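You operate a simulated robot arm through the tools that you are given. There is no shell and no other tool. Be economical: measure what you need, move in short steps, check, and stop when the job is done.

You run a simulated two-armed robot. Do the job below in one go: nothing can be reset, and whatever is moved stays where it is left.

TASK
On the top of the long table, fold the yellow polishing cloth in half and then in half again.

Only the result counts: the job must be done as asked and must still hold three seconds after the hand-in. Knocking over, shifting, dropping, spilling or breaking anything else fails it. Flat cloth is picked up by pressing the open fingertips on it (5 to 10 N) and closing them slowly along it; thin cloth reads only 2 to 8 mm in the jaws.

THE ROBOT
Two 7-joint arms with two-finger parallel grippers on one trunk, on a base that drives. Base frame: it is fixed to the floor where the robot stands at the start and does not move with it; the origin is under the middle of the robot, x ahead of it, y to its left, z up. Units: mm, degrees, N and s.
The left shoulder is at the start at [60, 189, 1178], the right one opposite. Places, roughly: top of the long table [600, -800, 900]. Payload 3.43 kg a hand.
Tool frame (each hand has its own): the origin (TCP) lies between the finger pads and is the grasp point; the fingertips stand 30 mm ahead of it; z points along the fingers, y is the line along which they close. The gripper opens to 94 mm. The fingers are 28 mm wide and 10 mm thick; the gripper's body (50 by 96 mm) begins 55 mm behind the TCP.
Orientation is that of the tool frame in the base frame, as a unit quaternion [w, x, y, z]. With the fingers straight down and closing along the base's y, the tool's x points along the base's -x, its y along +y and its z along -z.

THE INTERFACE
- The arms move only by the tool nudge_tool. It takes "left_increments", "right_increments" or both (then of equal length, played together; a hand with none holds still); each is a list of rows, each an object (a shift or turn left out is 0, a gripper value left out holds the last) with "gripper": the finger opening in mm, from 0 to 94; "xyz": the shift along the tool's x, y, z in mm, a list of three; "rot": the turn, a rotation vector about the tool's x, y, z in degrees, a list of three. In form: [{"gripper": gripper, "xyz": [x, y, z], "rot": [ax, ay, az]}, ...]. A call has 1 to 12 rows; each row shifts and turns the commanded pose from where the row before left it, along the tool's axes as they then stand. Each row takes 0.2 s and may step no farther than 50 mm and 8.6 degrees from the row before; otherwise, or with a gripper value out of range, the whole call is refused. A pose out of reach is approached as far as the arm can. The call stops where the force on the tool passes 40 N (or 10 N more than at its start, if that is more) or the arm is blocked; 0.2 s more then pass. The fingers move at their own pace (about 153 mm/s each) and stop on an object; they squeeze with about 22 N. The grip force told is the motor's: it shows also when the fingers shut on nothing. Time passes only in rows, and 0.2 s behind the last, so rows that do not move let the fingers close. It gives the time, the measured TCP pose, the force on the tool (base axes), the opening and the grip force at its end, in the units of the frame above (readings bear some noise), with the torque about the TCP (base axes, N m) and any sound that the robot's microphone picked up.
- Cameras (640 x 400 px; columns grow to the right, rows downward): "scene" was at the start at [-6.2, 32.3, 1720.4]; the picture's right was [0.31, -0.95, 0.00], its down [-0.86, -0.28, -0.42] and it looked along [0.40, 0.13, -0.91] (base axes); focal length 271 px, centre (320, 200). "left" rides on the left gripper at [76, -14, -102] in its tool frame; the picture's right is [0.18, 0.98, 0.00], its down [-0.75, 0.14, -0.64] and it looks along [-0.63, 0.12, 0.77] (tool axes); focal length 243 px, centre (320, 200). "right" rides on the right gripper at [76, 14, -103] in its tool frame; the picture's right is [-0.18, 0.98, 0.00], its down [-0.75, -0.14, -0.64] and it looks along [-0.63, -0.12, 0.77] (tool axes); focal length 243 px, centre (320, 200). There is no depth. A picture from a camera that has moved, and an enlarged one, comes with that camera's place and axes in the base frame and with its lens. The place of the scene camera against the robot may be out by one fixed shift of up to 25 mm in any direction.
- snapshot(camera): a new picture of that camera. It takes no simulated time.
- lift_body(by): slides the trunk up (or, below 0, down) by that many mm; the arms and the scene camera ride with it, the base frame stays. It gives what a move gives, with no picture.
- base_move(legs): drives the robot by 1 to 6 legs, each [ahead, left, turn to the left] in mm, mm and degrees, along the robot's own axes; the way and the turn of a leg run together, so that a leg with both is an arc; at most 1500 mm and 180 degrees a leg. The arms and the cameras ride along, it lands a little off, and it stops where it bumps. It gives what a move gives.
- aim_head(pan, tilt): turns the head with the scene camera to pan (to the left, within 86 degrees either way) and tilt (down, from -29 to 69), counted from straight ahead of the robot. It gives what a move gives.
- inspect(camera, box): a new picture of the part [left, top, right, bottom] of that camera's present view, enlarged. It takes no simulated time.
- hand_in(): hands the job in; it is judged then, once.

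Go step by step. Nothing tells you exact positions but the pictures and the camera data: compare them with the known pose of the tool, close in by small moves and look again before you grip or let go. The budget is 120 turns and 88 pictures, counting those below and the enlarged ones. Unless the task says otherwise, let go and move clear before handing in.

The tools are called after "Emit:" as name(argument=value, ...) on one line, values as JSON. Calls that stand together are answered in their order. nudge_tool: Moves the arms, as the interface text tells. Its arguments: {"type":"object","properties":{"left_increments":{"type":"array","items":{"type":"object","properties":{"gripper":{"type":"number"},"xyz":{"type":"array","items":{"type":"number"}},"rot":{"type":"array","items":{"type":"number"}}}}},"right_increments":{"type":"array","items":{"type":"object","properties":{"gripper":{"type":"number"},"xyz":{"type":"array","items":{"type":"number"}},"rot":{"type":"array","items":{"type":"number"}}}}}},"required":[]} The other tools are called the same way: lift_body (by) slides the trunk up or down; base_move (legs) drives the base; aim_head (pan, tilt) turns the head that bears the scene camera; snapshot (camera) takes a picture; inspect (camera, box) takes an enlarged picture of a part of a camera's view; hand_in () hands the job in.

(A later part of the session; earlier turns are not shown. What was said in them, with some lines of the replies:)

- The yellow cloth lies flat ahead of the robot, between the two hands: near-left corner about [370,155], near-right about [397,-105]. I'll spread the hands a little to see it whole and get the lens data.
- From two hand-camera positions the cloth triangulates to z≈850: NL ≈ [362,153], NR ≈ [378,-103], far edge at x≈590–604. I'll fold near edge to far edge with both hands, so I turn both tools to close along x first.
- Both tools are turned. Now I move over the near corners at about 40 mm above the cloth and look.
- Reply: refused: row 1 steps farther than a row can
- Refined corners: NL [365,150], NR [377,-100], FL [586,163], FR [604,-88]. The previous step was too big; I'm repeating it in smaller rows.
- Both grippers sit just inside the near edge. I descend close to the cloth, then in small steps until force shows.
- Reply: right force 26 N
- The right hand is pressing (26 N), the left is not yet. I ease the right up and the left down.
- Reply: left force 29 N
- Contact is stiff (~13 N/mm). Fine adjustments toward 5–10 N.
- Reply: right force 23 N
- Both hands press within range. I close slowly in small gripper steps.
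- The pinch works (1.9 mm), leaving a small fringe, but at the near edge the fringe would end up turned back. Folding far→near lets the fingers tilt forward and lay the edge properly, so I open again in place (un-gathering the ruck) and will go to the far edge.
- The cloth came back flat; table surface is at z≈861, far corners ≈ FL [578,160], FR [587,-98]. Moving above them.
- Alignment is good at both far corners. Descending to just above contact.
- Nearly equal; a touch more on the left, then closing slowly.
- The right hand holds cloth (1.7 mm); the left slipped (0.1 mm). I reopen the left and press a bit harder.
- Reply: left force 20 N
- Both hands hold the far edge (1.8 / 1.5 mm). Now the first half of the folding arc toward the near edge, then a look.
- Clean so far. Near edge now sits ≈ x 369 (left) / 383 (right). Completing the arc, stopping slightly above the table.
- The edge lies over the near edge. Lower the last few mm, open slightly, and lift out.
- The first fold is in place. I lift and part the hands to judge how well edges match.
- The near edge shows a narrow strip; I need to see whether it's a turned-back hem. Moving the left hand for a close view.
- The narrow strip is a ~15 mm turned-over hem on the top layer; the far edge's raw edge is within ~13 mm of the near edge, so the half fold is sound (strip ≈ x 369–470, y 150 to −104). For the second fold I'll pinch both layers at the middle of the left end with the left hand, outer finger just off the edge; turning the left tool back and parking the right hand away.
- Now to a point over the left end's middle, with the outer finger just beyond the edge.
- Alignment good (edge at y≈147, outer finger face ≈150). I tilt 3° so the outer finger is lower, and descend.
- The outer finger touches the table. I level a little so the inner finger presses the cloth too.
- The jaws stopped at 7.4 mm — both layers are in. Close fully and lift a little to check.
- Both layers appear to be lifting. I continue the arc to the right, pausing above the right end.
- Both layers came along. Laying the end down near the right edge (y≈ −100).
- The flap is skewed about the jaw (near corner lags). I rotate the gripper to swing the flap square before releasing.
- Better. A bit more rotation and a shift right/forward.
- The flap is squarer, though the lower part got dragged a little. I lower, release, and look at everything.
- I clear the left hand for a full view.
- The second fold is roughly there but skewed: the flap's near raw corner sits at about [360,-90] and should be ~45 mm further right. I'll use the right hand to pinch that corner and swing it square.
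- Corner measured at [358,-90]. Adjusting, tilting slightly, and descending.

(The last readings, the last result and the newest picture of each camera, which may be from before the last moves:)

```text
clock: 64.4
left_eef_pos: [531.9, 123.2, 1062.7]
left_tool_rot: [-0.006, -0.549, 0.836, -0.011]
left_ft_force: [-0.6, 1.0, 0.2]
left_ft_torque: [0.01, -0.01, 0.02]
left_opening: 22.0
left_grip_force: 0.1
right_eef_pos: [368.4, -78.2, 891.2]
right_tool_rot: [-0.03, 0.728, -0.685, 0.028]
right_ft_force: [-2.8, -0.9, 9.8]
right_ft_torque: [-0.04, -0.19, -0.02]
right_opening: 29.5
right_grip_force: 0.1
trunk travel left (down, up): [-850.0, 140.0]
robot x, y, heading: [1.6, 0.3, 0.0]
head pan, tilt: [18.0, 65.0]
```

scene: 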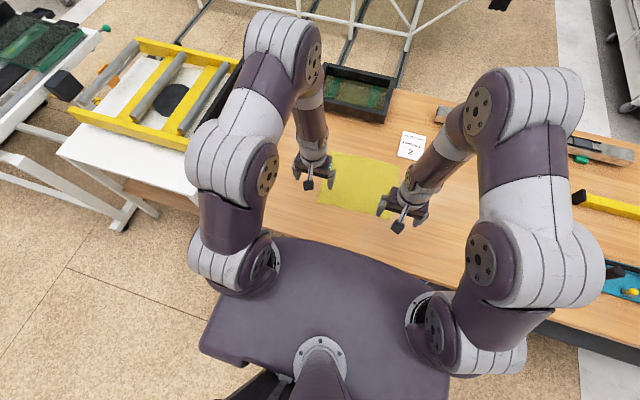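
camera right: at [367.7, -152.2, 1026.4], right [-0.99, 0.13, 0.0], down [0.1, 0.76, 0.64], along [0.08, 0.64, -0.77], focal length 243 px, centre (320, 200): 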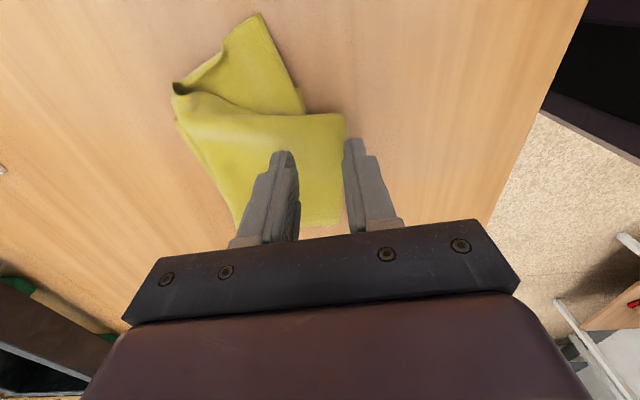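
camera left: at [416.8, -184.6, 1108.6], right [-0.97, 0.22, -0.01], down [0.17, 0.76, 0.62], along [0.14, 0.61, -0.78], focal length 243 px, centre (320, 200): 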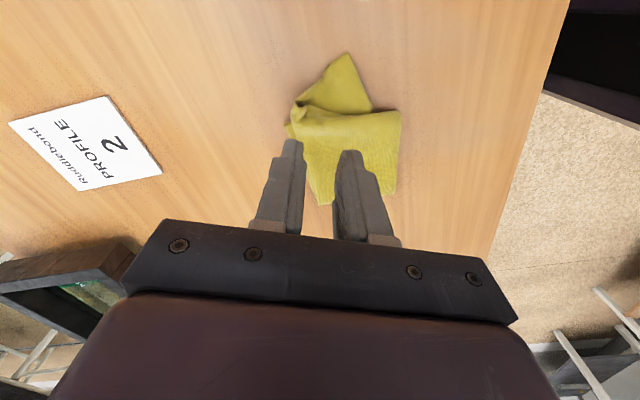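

Emit:
nudge_tool(right_increments=[{"rot": [1.5, 0, 0]}, {"xyz": [0, 0, 0.6]}, {}])

Emit:
inspect(camera="right", box=[220, 60, 420, 185])

```text
clock: 65.2
left_eef_pos: [529.7, 123.7, 1064.5]
left_tool_rot: [-0.004, -0.548, 0.836, -0.011]
left_ft_force: [-0.1, 0.1, -0.2]
left_ft_torque: [-0.05, -0.04, 0.0]
left_opening: 22.0
left_grip_force: 0.1
right_eef_pos: [368.5, -77.4, 892.0]
right_tool_rot: [-0.04, 0.726, -0.685, 0.038]
right_ft_force: [-3.8, -8.6, 31.7]
right_ft_torque: [-0.33, 0.8, 0.17]
right_opening: 30.8
right_grip_force: 0.6
trunk travel left (down, up): [-850.0, 140.0]
robot x, y, heading: [-1.8, 1.4, -0.0]
head pan, tilt: [18.0, 65.0]
```

```text
3.20 times, centred on (320, 122) of right
camera zoom: at [347.9, -154.8, 991.6], right [-0.99, 0.13, -0.11], down [0.03, 0.76, 0.65], along [0.16, 0.64, -0.75], focal length 776 px, centre (320, 448)
```

zoom: 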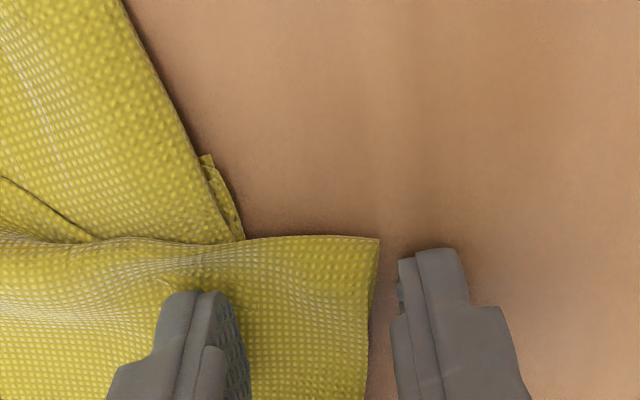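

The outer finger now bears on the table. Ease off slightly and close.

Emit:
nudge_tool(right_increments=[{"rot": [-0.6, 0, 0], "xyz": [0, 0, -0.3]}, {}, {"gripper": 27}, {"gripper": 24}, {"gripper": 21}, {"gripper": 18}, {"gripper": 15}, {"gripper": 12}, {"gripper": 9}, {"gripper": 6}, {"gripper": 0}, {}])

Emit:
inspect(camera="right", box=[220, 60, 420, 185])

```text
clock: 67.8
left_eef_pos: [533.0, 123.9, 1060.6]
left_tool_rot: [-0.005, -0.548, 0.836, -0.012]
left_ft_force: [0.6, 0.9, 0.0]
left_ft_torque: [-0.01, 0.0, 0.02]
left_opening: 21.9
left_grip_force: 0.0
right_eef_pos: [370.3, -75.8, 892.9]
right_tool_rot: [-0.036, 0.727, -0.685, 0.033]
right_ft_force: [1.0, 1.0, 9.0]
right_ft_torque: [-0.03, -0.18, 0.0]
right_opening: 2.2
right_grip_force: 22.0
trunk travel left (down, up): [-850.0, 140.0]
robot x, y, heading: [-0.3, -1.9, -0.1]
head pan, tilt: [18.0, 65.0]
```

```text
3.20 times, centred on (320, 122) of right
camera zoom: at [350.2, -154.0, 991.6], right [-0.99, 0.13, -0.1], down [0.03, 0.76, 0.65], along [0.15, 0.64, -0.75], focal length 776 px, centre (320, 448)
```

zoom: 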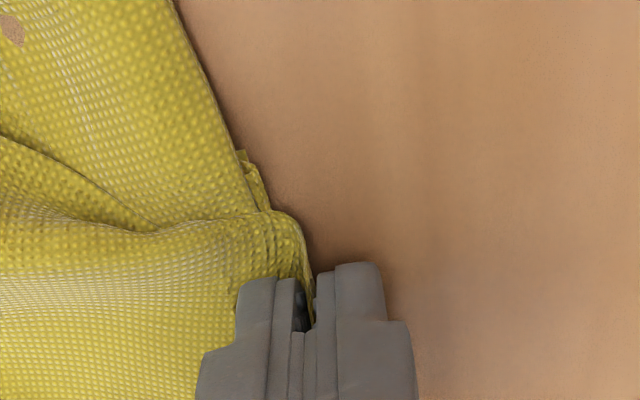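

Emit:
nudge_tool(right_increments=[{"xyz": [0, 0, -15]}, {"xyz": [0, 0, -25]}, {}])

Emit:
snapshot(camera="right")

Emit:
inspect(camera="scene", box=[320, 160, 440, 240])

```text
clock: 68.6
left_eef_pos: [531.9, 124.1, 1062.2]
left_tool_rot: [-0.007, -0.549, 0.836, -0.011]
left_ft_force: [-0.4, -0.4, -0.6]
left_ft_torque: [-0.01, 0.0, 0.04]
left_opening: 22.0
left_grip_force: 0.1
right_eef_pos: [367.8, -76.4, 931.8]
right_tool_rot: [-0.035, 0.727, -0.685, 0.033]
right_ft_force: [0.0, 0.0, 0.3]
right_ft_torque: [0.01, 0.0, 0.02]
right_opening: 2.3
right_grip_force: 21.7
trunk travel left (down, up): [-850.0, 140.0]
robot x, y, heading: [-0.6, 0.7, -0.0]
head pan, tilt: [18.0, 65.0]
```

```text
28 pictures are left
camera right: at [348.6, -153.6, 1030.9], right [-0.99, 0.13, -0.09], down [0.03, 0.76, 0.65], along [0.15, 0.64, -0.75], focal length 243 px, centre (320, 200)
```

right: 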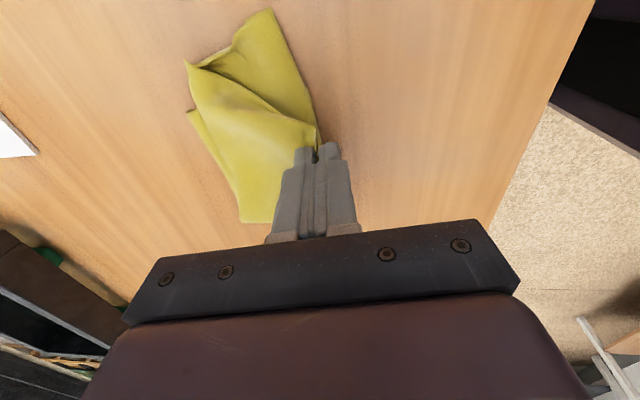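

```text
5.00 times, centred on (380, 200) of scene
camera zoom: at [-5.7, 32.2, 1720.4], right [0.31, -0.95, 0.0], down [-0.86, -0.28, -0.42], along [0.4, 0.13, -0.91], focal length 1357 px, centre (20, 200)
```

zoom: 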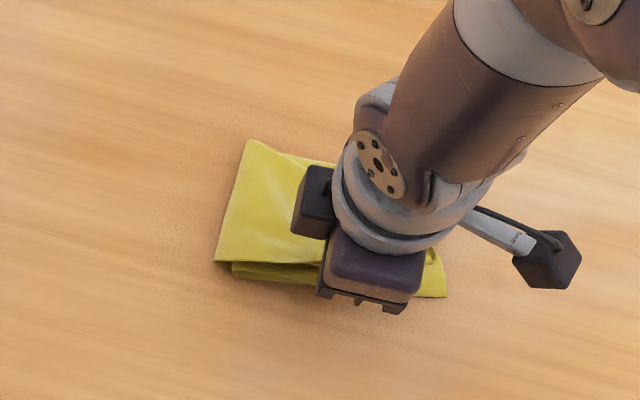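

The flap corner is held. Pull it right and slightly forward, then view.

Emit:
nudge_tool(right_increments=[{"xyz": [10, -5, -8]}, {"xyz": [14, -6, -2]}, {"xyz": [14, -6, 2]}, {"xyz": [14, -5, 6]}, {"xyz": [5, -2, 8]}, {}])

Emit:
snapshot(camera="right")

Emit:
inspect(camera="scene", box=[320, 160, 440, 240])

```text
clock: 70.0
left_eef_pos: [532.7, 123.6, 1062.6]
left_tool_rot: [-0.006, -0.548, 0.836, -0.011]
left_ft_force: [0.9, -0.4, 0.4]
left_ft_torque: [0.0, 0.0, 0.02]
left_opening: 21.7
left_grip_force: 0.0
right_eef_pos: [392.5, -132.6, 926.3]
right_tool_rot: [-0.034, 0.727, -0.685, 0.032]
right_ft_force: [0.0, -0.1, 1.6]
right_ft_torque: [0.02, 0.03, 0.04]
right_opening: 2.4
right_grip_force: 22.1
trunk travel left (down, up): [-850.0, 140.0]
robot x, y, heading: [-1.5, 5.2, -0.1]
head pan, tilt: [18.0, 65.0]
```

```text
26 pictures are left
camera right: at [372.8, -209.8, 1026.4], right [-0.99, 0.13, -0.09], down [0.03, 0.76, 0.65], along [0.15, 0.64, -0.75], focal length 243 px, centre (320, 200)
```

right: 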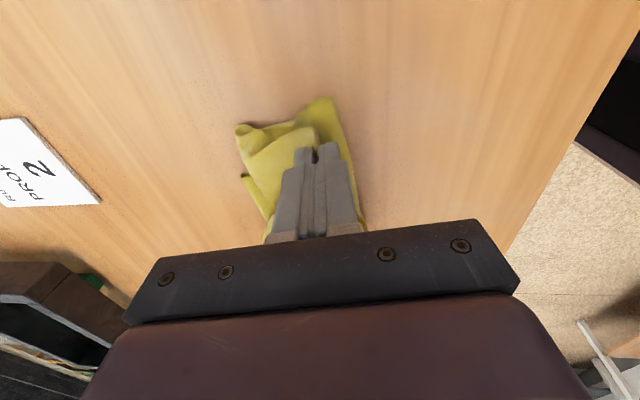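

```text
5.00 times, centred on (380, 200) of scene
camera zoom: at [-6.4, 32.4, 1720.4], right [0.31, -0.95, 0.0], down [-0.86, -0.28, -0.42], along [0.4, 0.13, -0.91], focal length 1357 px, centre (20, 200)
```

zoom: 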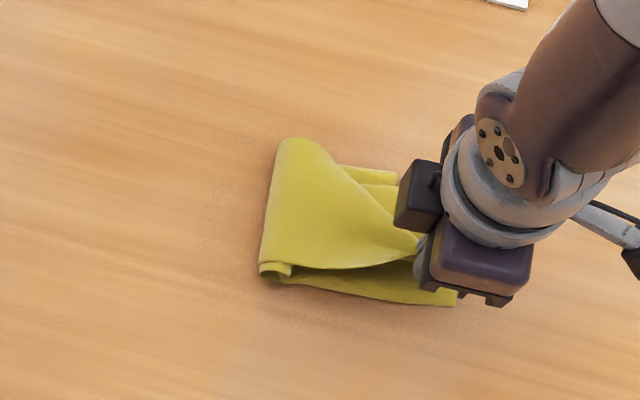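

Good: the crease has squared up. Lay the corner down and release.

Emit:
nudge_tool(right_increments=[{"xyz": [0, 0, 14]}, {"xyz": [0, 0, 12]}, {"gripper": 6}, {"gripper": 12}, {"gripper": 16}, {}, {"xyz": [0, 0, -15]}, {"xyz": [0, 0, -40]}, {"xyz": [40, 0, -25]}, {"xyz": [45, 0, 0]}, {"xyz": [45, 0, 0]}, {}])

Emit:
snapshot(camera="right")

Emit:
inspect(camera="scene", box=[340, 170, 420, 230])

```text
clock: 72.6
left_eef_pos: [533.1, 124.8, 1062.1]
left_tool_rot: [-0.006, -0.548, 0.836, -0.012]
left_ft_force: [-0.3, 0.2, -0.3]
left_ft_torque: [0.0, 0.03, -0.01]
left_opening: 22.0
left_grip_force: 0.1
right_eef_pos: [395.6, -268.2, 981.1]
right_tool_rot: [-0.035, 0.727, -0.685, 0.033]
right_ft_force: [-0.2, 0.4, 0.2]
right_ft_torque: [0.01, 0.03, 0.02]
right_opening: 15.8
right_grip_force: 0.1
trunk travel left (down, up): [-850.0, 140.0]
robot x, y, heading: [3.1, -6.3, 0.1]
head pan, tilt: [18.0, 65.0]
```

```text
24 pictures are left
camera right: at [376.7, -343.7, 1080.3], right [-0.99, 0.13, -0.09], down [0.03, 0.76, 0.65], along [0.15, 0.64, -0.75], focal length 243 px, centre (320, 200)
```

right: 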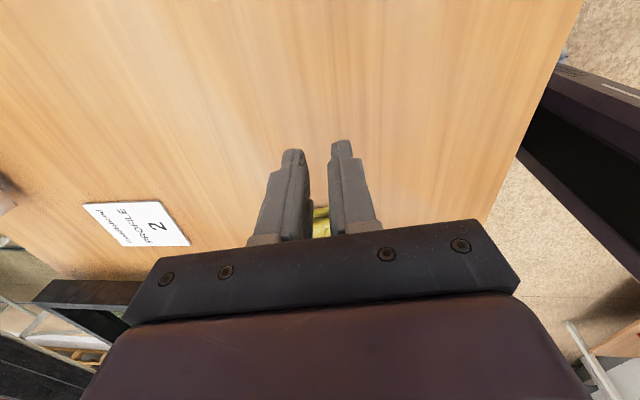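

```text
6.67 times, centred on (380, 200) of scene
camera zoom: at [-6.5, 33.2, 1720.4], right [0.31, -0.95, 0.0], down [-0.86, -0.28, -0.42], along [0.4, 0.13, -0.91], focal length 1809 px, centre (-80, 200)
```

zoom: 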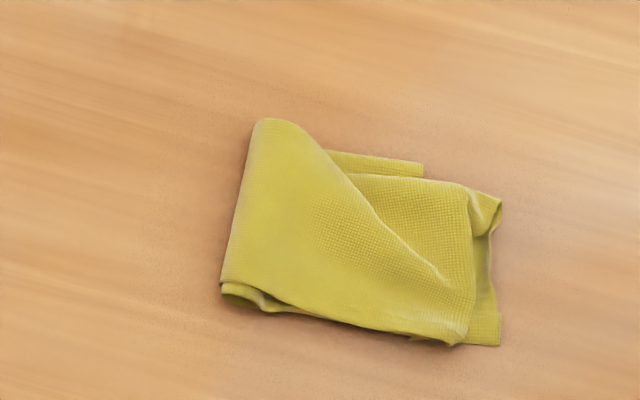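

Now nearly square and compact. A closer look for remaining bulges.

Emit:
snapshot(camera="left")

Emit:
nudge_tool(right_increments=[{"xyz": [-25, 45, 0], "rot": [-5.6, 0, 0]}, {"xyz": [-35, 25, 0]}, {"xyz": [-20, 10, 0]}, {}])

Emit:
snapshot(camera="right")

```text
22 pictures are left
camera left: at [516.0, 52.5, 1167.5], right [-0.97, 0.22, -0.01], down [0.17, 0.76, 0.62], along [0.14, 0.61, -0.78], focal length 243 px, centre (320, 200)
```

left: 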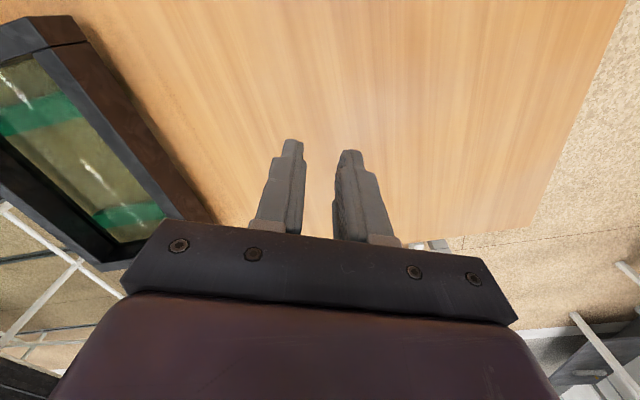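

```text
refused: row 1 steps farther than a row can; nothing moved
```

```text
21 pictures are left
camera right: at [376.7, -343.7, 1080.3], right [-0.99, 0.13, -0.09], down [0.03, 0.76, 0.65], along [0.15, 0.64, -0.75], focal length 243 px, centre (320, 200)
```

right: 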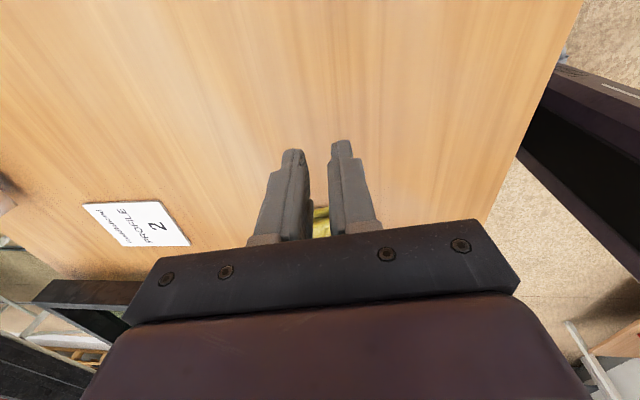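

Emit:
nudge_tool(right_increments=[{"xyz": [-25, 40, 0], "rot": [-5.6, 0, 0]}, {"xyz": [-40, 25, 0]}, {"xyz": [-40, 20, 0]}, {}])

Emit:
snapshot(camera="right")

```text
clock: 73.6
left_eef_pos: [533.3, 122.8, 1062.4]
left_tool_rot: [-0.006, -0.548, 0.836, -0.011]
left_ft_force: [-0.6, -0.3, 0.5]
left_ft_torque: [0.04, 0.02, -0.05]
left_opening: 22.0
left_grip_force: 0.1
right_eef_pos: [306.2, -165.5, 978.5]
right_tool_rot: [0.0, 0.728, -0.686, -0.001]
right_ft_force: [0.4, -0.3, -0.4]
right_ft_torque: [-0.02, 0.03, -0.01]
right_opening: 16.3
right_grip_force: 0.1
trunk travel left (down, up): [-850.0, 140.0]
robot x, y, heading: [-1.9, 2.2, -0.1]
head pan, tilt: [18.0, 65.0]
```

```text
20 pictures are left
camera right: at [295.0, -243.2, 1079.6], right [-0.99, 0.13, 0.0], down [0.1, 0.76, 0.64], along [0.08, 0.64, -0.77], focal length 243 px, centre (320, 200)
```

right: 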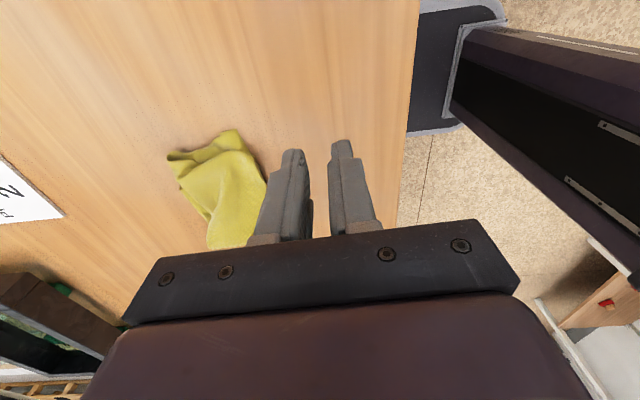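

Emit:
inspect(camera="right", box=[150, 115, 310, 255])

```text
2.86 times, centred on (230, 185) of right
camera zoom: at [295.0, -243.2, 1079.6], right [-0.99, 0.13, 0.0], down [0.1, 0.76, 0.64], along [0.08, 0.64, -0.77], focal length 693 px, centre (577, 243)
```

zoom: 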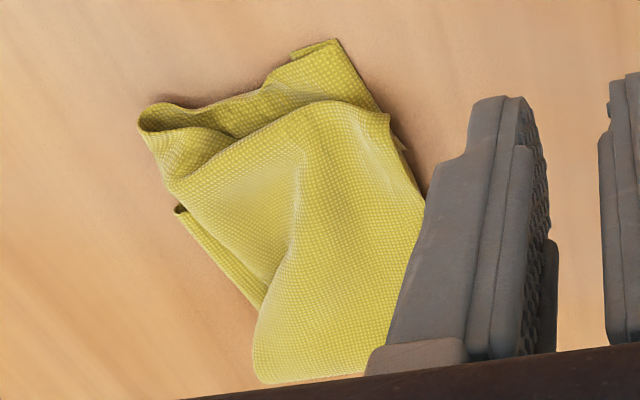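

The flap reaches ~30 mm past the lower stack's right end, so the crease sits a bit too far right. I'll press the open fingertips lightly on the flap near the crease and drag it left ~25 mm to even the halves.

Emit:
nudge_tool(right_increments=[{"gripper": 60, "xyz": [-22.6, -24.2, 6]}, {"xyz": [-22.6, -24.2, 10]}, {"xyz": [-22.6, -24.2, 10]}, {"xyz": [-22.6, -24.2, 12]}, {"xyz": [-22.6, -24.2, 16]}, {"xyz": [0, 0, 18]}, {}])

Emit:
snapshot(camera="right")

```text
clock: 75.2
left_eef_pos: [533.0, 123.0, 1062.6]
left_tool_rot: [-0.006, -0.548, 0.836, -0.011]
left_ft_force: [0.1, 0.5, 0.6]
left_ft_torque: [0.04, 0.03, -0.01]
left_opening: 22.1
left_grip_force: 0.1
right_eef_pos: [412.0, -50.4, 906.7]
right_tool_rot: [0.0, 0.728, -0.686, 0.0]
right_ft_force: [0.6, 0.6, 0.2]
right_ft_torque: [0.01, 0.0, 0.01]
right_opening: 59.9
right_grip_force: 0.1
right hand out of reach, approached as far as the arm can: row 3
trunk travel left (down, up): [-850.0, 140.0]
robot x, y, heading: [-0.9, -0.6, -0.0]
head pan, tilt: [18.0, 65.0]
```

```text
18 pictures are left
camera right: at [402.7, -126.0, 1009.6], right [-0.99, 0.13, 0.0], down [0.1, 0.76, 0.64], along [0.08, 0.64, -0.77], focal length 243 px, centre (320, 200)
```

right: 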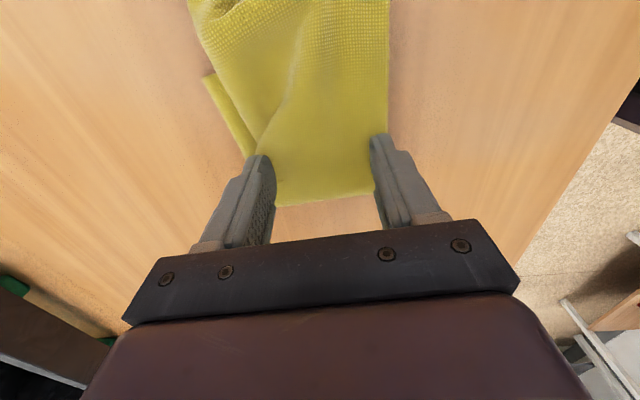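

Emit:
nudge_tool(right_increments=[{"gripper": 40, "xyz": [10, -3, 0]}, {"xyz": [0, 0, 5]}, {"xyz": [0, 0, 1]}, {}])

```text
clock: 76.2
left_eef_pos: [532.9, 123.9, 1061.1]
left_tool_rot: [-0.007, -0.548, 0.836, -0.011]
left_ft_force: [-0.1, 0.1, -0.4]
left_ft_torque: [0.01, -0.01, 0.03]
left_opening: 22.1
left_grip_force: 0.1
right_eef_pos: [416.4, -60.0, 902.7]
right_tool_rot: [0.001, 0.728, -0.686, -0.001]
right_ft_force: [-0.2, 0.3, -0.3]
right_ft_torque: [0.0, 0.0, -0.02]
right_opening: 40.0
right_grip_force: 0.1
trunk travel left (down, up): [-850.0, 140.0]
robot x, y, heading: [-0.7, -1.7, -0.2]
head pan, tilt: [18.0, 65.0]
```

Emit:
nudge_tool(right_increments=[{"xyz": [0, 0, 1.5]}, {"xyz": [0, 0, 1.5]}, {"xyz": [0, 0, 1]}, {}])

```text
clock: 77.2
left_eef_pos: [534.1, 123.9, 1062.2]
left_tool_rot: [-0.007, -0.548, 0.836, -0.01]
left_ft_force: [-0.2, 0.1, 0.0]
left_ft_torque: [0.0, 0.01, -0.01]
left_opening: 22.0
left_grip_force: 0.2
right_eef_pos: [417.5, -59.8, 897.6]
right_tool_rot: [0.001, 0.727, -0.686, -0.001]
right_ft_force: [0.5, 0.2, -0.5]
right_ft_torque: [0.02, 0.04, 0.02]
right_opening: 40.1
right_grip_force: 0.0
trunk travel left (down, up): [-850.0, 140.0]
robot x, y, heading: [0.6, -2.4, -0.0]
head pan, tilt: [18.0, 65.0]
```

Emit:
nudge_tool(right_increments=[{"xyz": [0, 0, 1]}, {"xyz": [0, 0, 0.8]}, {}])

```text
clock: 78.0
left_eef_pos: [533.3, 123.5, 1062.7]
left_tool_rot: [-0.007, -0.548, 0.836, -0.01]
left_ft_force: [0.3, -0.6, -0.4]
left_ft_torque: [0.0, 0.0, 0.0]
left_opening: 22.4
left_grip_force: 0.0
right_eef_pos: [416.6, -59.2, 896.1]
right_tool_rot: [0.001, 0.727, -0.687, -0.001]
right_ft_force: [-0.1, -0.2, 0.7]
right_ft_torque: [0.01, -0.01, 0.0]
right_opening: 40.0
right_grip_force: 0.0
trunk travel left (down, up): [-850.0, 140.0]
robot x, y, heading: [1.9, 2.5, 0.2]
head pan, tilt: [18.0, 65.0]
```

Emit:
nudge_tool(right_increments=[{"xyz": [0, 0, 0.7]}, {}])

```text
clock: 78.6
left_eef_pos: [533.8, 124.3, 1062.4]
left_tool_rot: [-0.007, -0.547, 0.837, -0.011]
left_ft_force: [0.3, -0.4, -0.2]
left_ft_torque: [0.02, 0.03, -0.01]
left_opening: 21.8
left_grip_force: 0.0
right_eef_pos: [416.6, -58.9, 895.4]
right_tool_rot: [0.001, 0.728, -0.686, -0.001]
right_ft_force: [0.0, 0.1, -0.4]
right_ft_torque: [-0.05, 0.0, 0.03]
right_opening: 40.2
right_grip_force: 0.0
trunk travel left (down, up): [-850.0, 140.0]
robot x, y, heading: [4.0, 0.2, -0.0]
head pan, tilt: [18.0, 65.0]
```

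Emit:
nudge_tool(right_increments=[{"xyz": [0, 0, 0.7]}, {"xyz": [0, 0, 0.5]}, {}])

```text
clock: 79.4
left_eef_pos: [532.1, 124.0, 1062.7]
left_tool_rot: [-0.007, -0.548, 0.836, -0.011]
left_ft_force: [0.2, -0.5, 0.1]
left_ft_torque: [0.0, -0.03, -0.01]
left_opening: 22.2
left_grip_force: 0.1
right_eef_pos: [416.6, -58.4, 894.5]
right_tool_rot: [0.0, 0.728, -0.686, -0.001]
right_ft_force: [-0.4, 0.4, -0.3]
right_ft_torque: [-0.02, 0.01, 0.0]
right_opening: 40.0
right_grip_force: 0.1
trunk travel left (down, up): [-850.0, 140.0]
robot x, y, heading: [2.0, -1.5, -0.3]
head pan, tilt: [18.0, 65.0]
```

Emit:
nudge_tool(right_increments=[{"xyz": [0, 0, 0.6]}, {"xyz": [0, 0, 0.5]}, {}])

```text
clock: 80.2
left_eef_pos: [532.7, 123.8, 1062.1]
left_tool_rot: [-0.006, -0.549, 0.836, -0.011]
left_ft_force: [-0.2, 0.8, 0.7]
left_ft_torque: [0.09, -0.01, 0.0]
left_opening: 22.0
left_grip_force: 0.1
right_eef_pos: [417.4, -58.9, 893.4]
right_tool_rot: [0.001, 0.728, -0.685, -0.001]
right_ft_force: [0.4, -1.1, 5.9]
right_ft_torque: [-0.04, 0.14, 0.03]
right_opening: 39.9
right_grip_force: 0.1
trunk travel left (down, up): [-850.0, 140.0]
robot x, y, heading: [0.1, 1.6, -0.0]
head pan, tilt: [18.0, 65.0]
```

Light pressure (6 N). Dragging left slowly, then lifting clear.

Emit:
nudge_tool(right_increments=[{"xyz": [-3.5, 0, 0.1]}, {"xyz": [-3.5, 0, 0]}, {"xyz": [-3.5, 0, 0]}, {"xyz": [-3.5, 0, 0]}, {"xyz": [-3.5, 0, 0]}, {"xyz": [-3.5, 0, 0]}, {"xyz": [-3.5, 0, 0]}, {}])

Emit:
snapshot(camera="right")

```text
clock: 82.0
left_eef_pos: [531.5, 124.2, 1062.7]
left_tool_rot: [-0.006, -0.548, 0.836, -0.011]
left_ft_force: [0.1, -0.3, 0.6]
left_ft_torque: [-0.03, -0.01, 0.02]
left_opening: 22.1
left_grip_force: 0.2
right_eef_pos: [416.1, -34.7, 892.3]
right_tool_rot: [-0.001, 0.728, -0.686, -0.001]
right_ft_force: [0.2, -0.9, 5.9]
right_ft_torque: [-0.03, 0.14, 0.01]
right_opening: 40.1
right_grip_force: 0.3
trunk travel left (down, up): [-850.0, 140.0]
robot x, y, heading: [0.1, 1.4, -0.1]
head pan, tilt: [18.0, 65.0]
```

```text
17 pictures are left
camera right: at [407.5, -110.5, 994.7], right [-0.99, 0.13, 0.0], down [0.1, 0.76, 0.64], along [0.08, 0.64, -0.77], focal length 243 px, centre (320, 200)
```

right: 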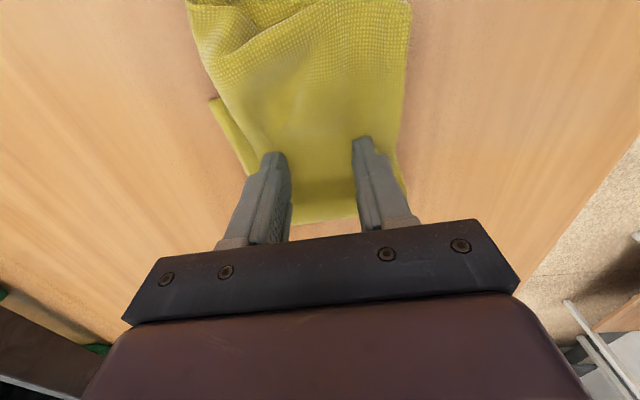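

The whole stack moved together (it stays intact, just slid 24 mm left). I lift clear and check the overall shape.

Emit:
nudge_tool(right_increments=[{"xyz": [0, 0, -20]}, {"xyz": [0, 0, -40]}, {"xyz": [30, 0, -30]}, {"xyz": [45, 0, 0]}, {"xyz": [45, 0, 0]}, {"xyz": [45, 0, 0]}, {"xyz": [45, 0, 0]}, {}])

Emit:
inspect(camera="scene", box=[330, 170, 410, 230])

```text
clock: 83.8
left_eef_pos: [532.1, 124.6, 1062.4]
left_tool_rot: [-0.006, -0.548, 0.836, -0.012]
left_ft_force: [-0.9, 0.0, 0.1]
left_ft_torque: [0.04, 0.02, 0.0]
left_opening: 22.0
left_grip_force: 0.0
right_eef_pos: [433.9, -242.3, 982.5]
right_tool_rot: [0.002, 0.728, -0.686, 0.0]
right_ft_force: [-0.8, -0.5, -0.3]
right_ft_torque: [-0.01, -0.02, 0.01]
right_opening: 39.8
right_grip_force: 0.1
trunk travel left (down, up): [-850.0, 140.0]
robot x, y, heading: [1.0, -0.4, -0.2]
head pan, tilt: [18.0, 65.0]
```

```text
6.67 times, centred on (370, 200) of scene
camera zoom: at [-6.4, 33.6, 1720.4], right [0.31, -0.95, 0.0], down [-0.86, -0.28, -0.42], along [0.4, 0.13, -0.91], focal length 1809 px, centre (-13, 200)
```

zoom: 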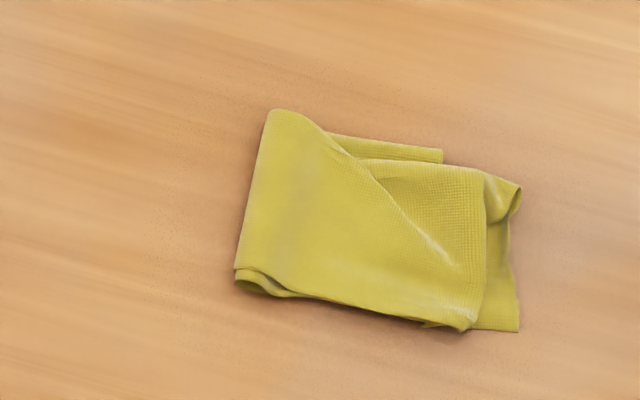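

Emit:
hand_in()

```text
The job is handed in.
```

I folded the yellow cloth in half and then in half again on the long table, but the second fold is not square. It is a compact stack about a quarter of the cloth's original size.

- **Second fold:** the top half reaches roughly 25–40 mm past the lower half on the right side. The halves and corners do not line up exactly. I tried to even it out by dragging the top half, but the whole stack slid about 24 mm left together instead.
- **First fold:** one edge has a turned-over hem of about 15 mm, and a low diagonal ridge shows across the top.

I moved nothing else on the table that I know of, and both hands were open and clear when I handed in.
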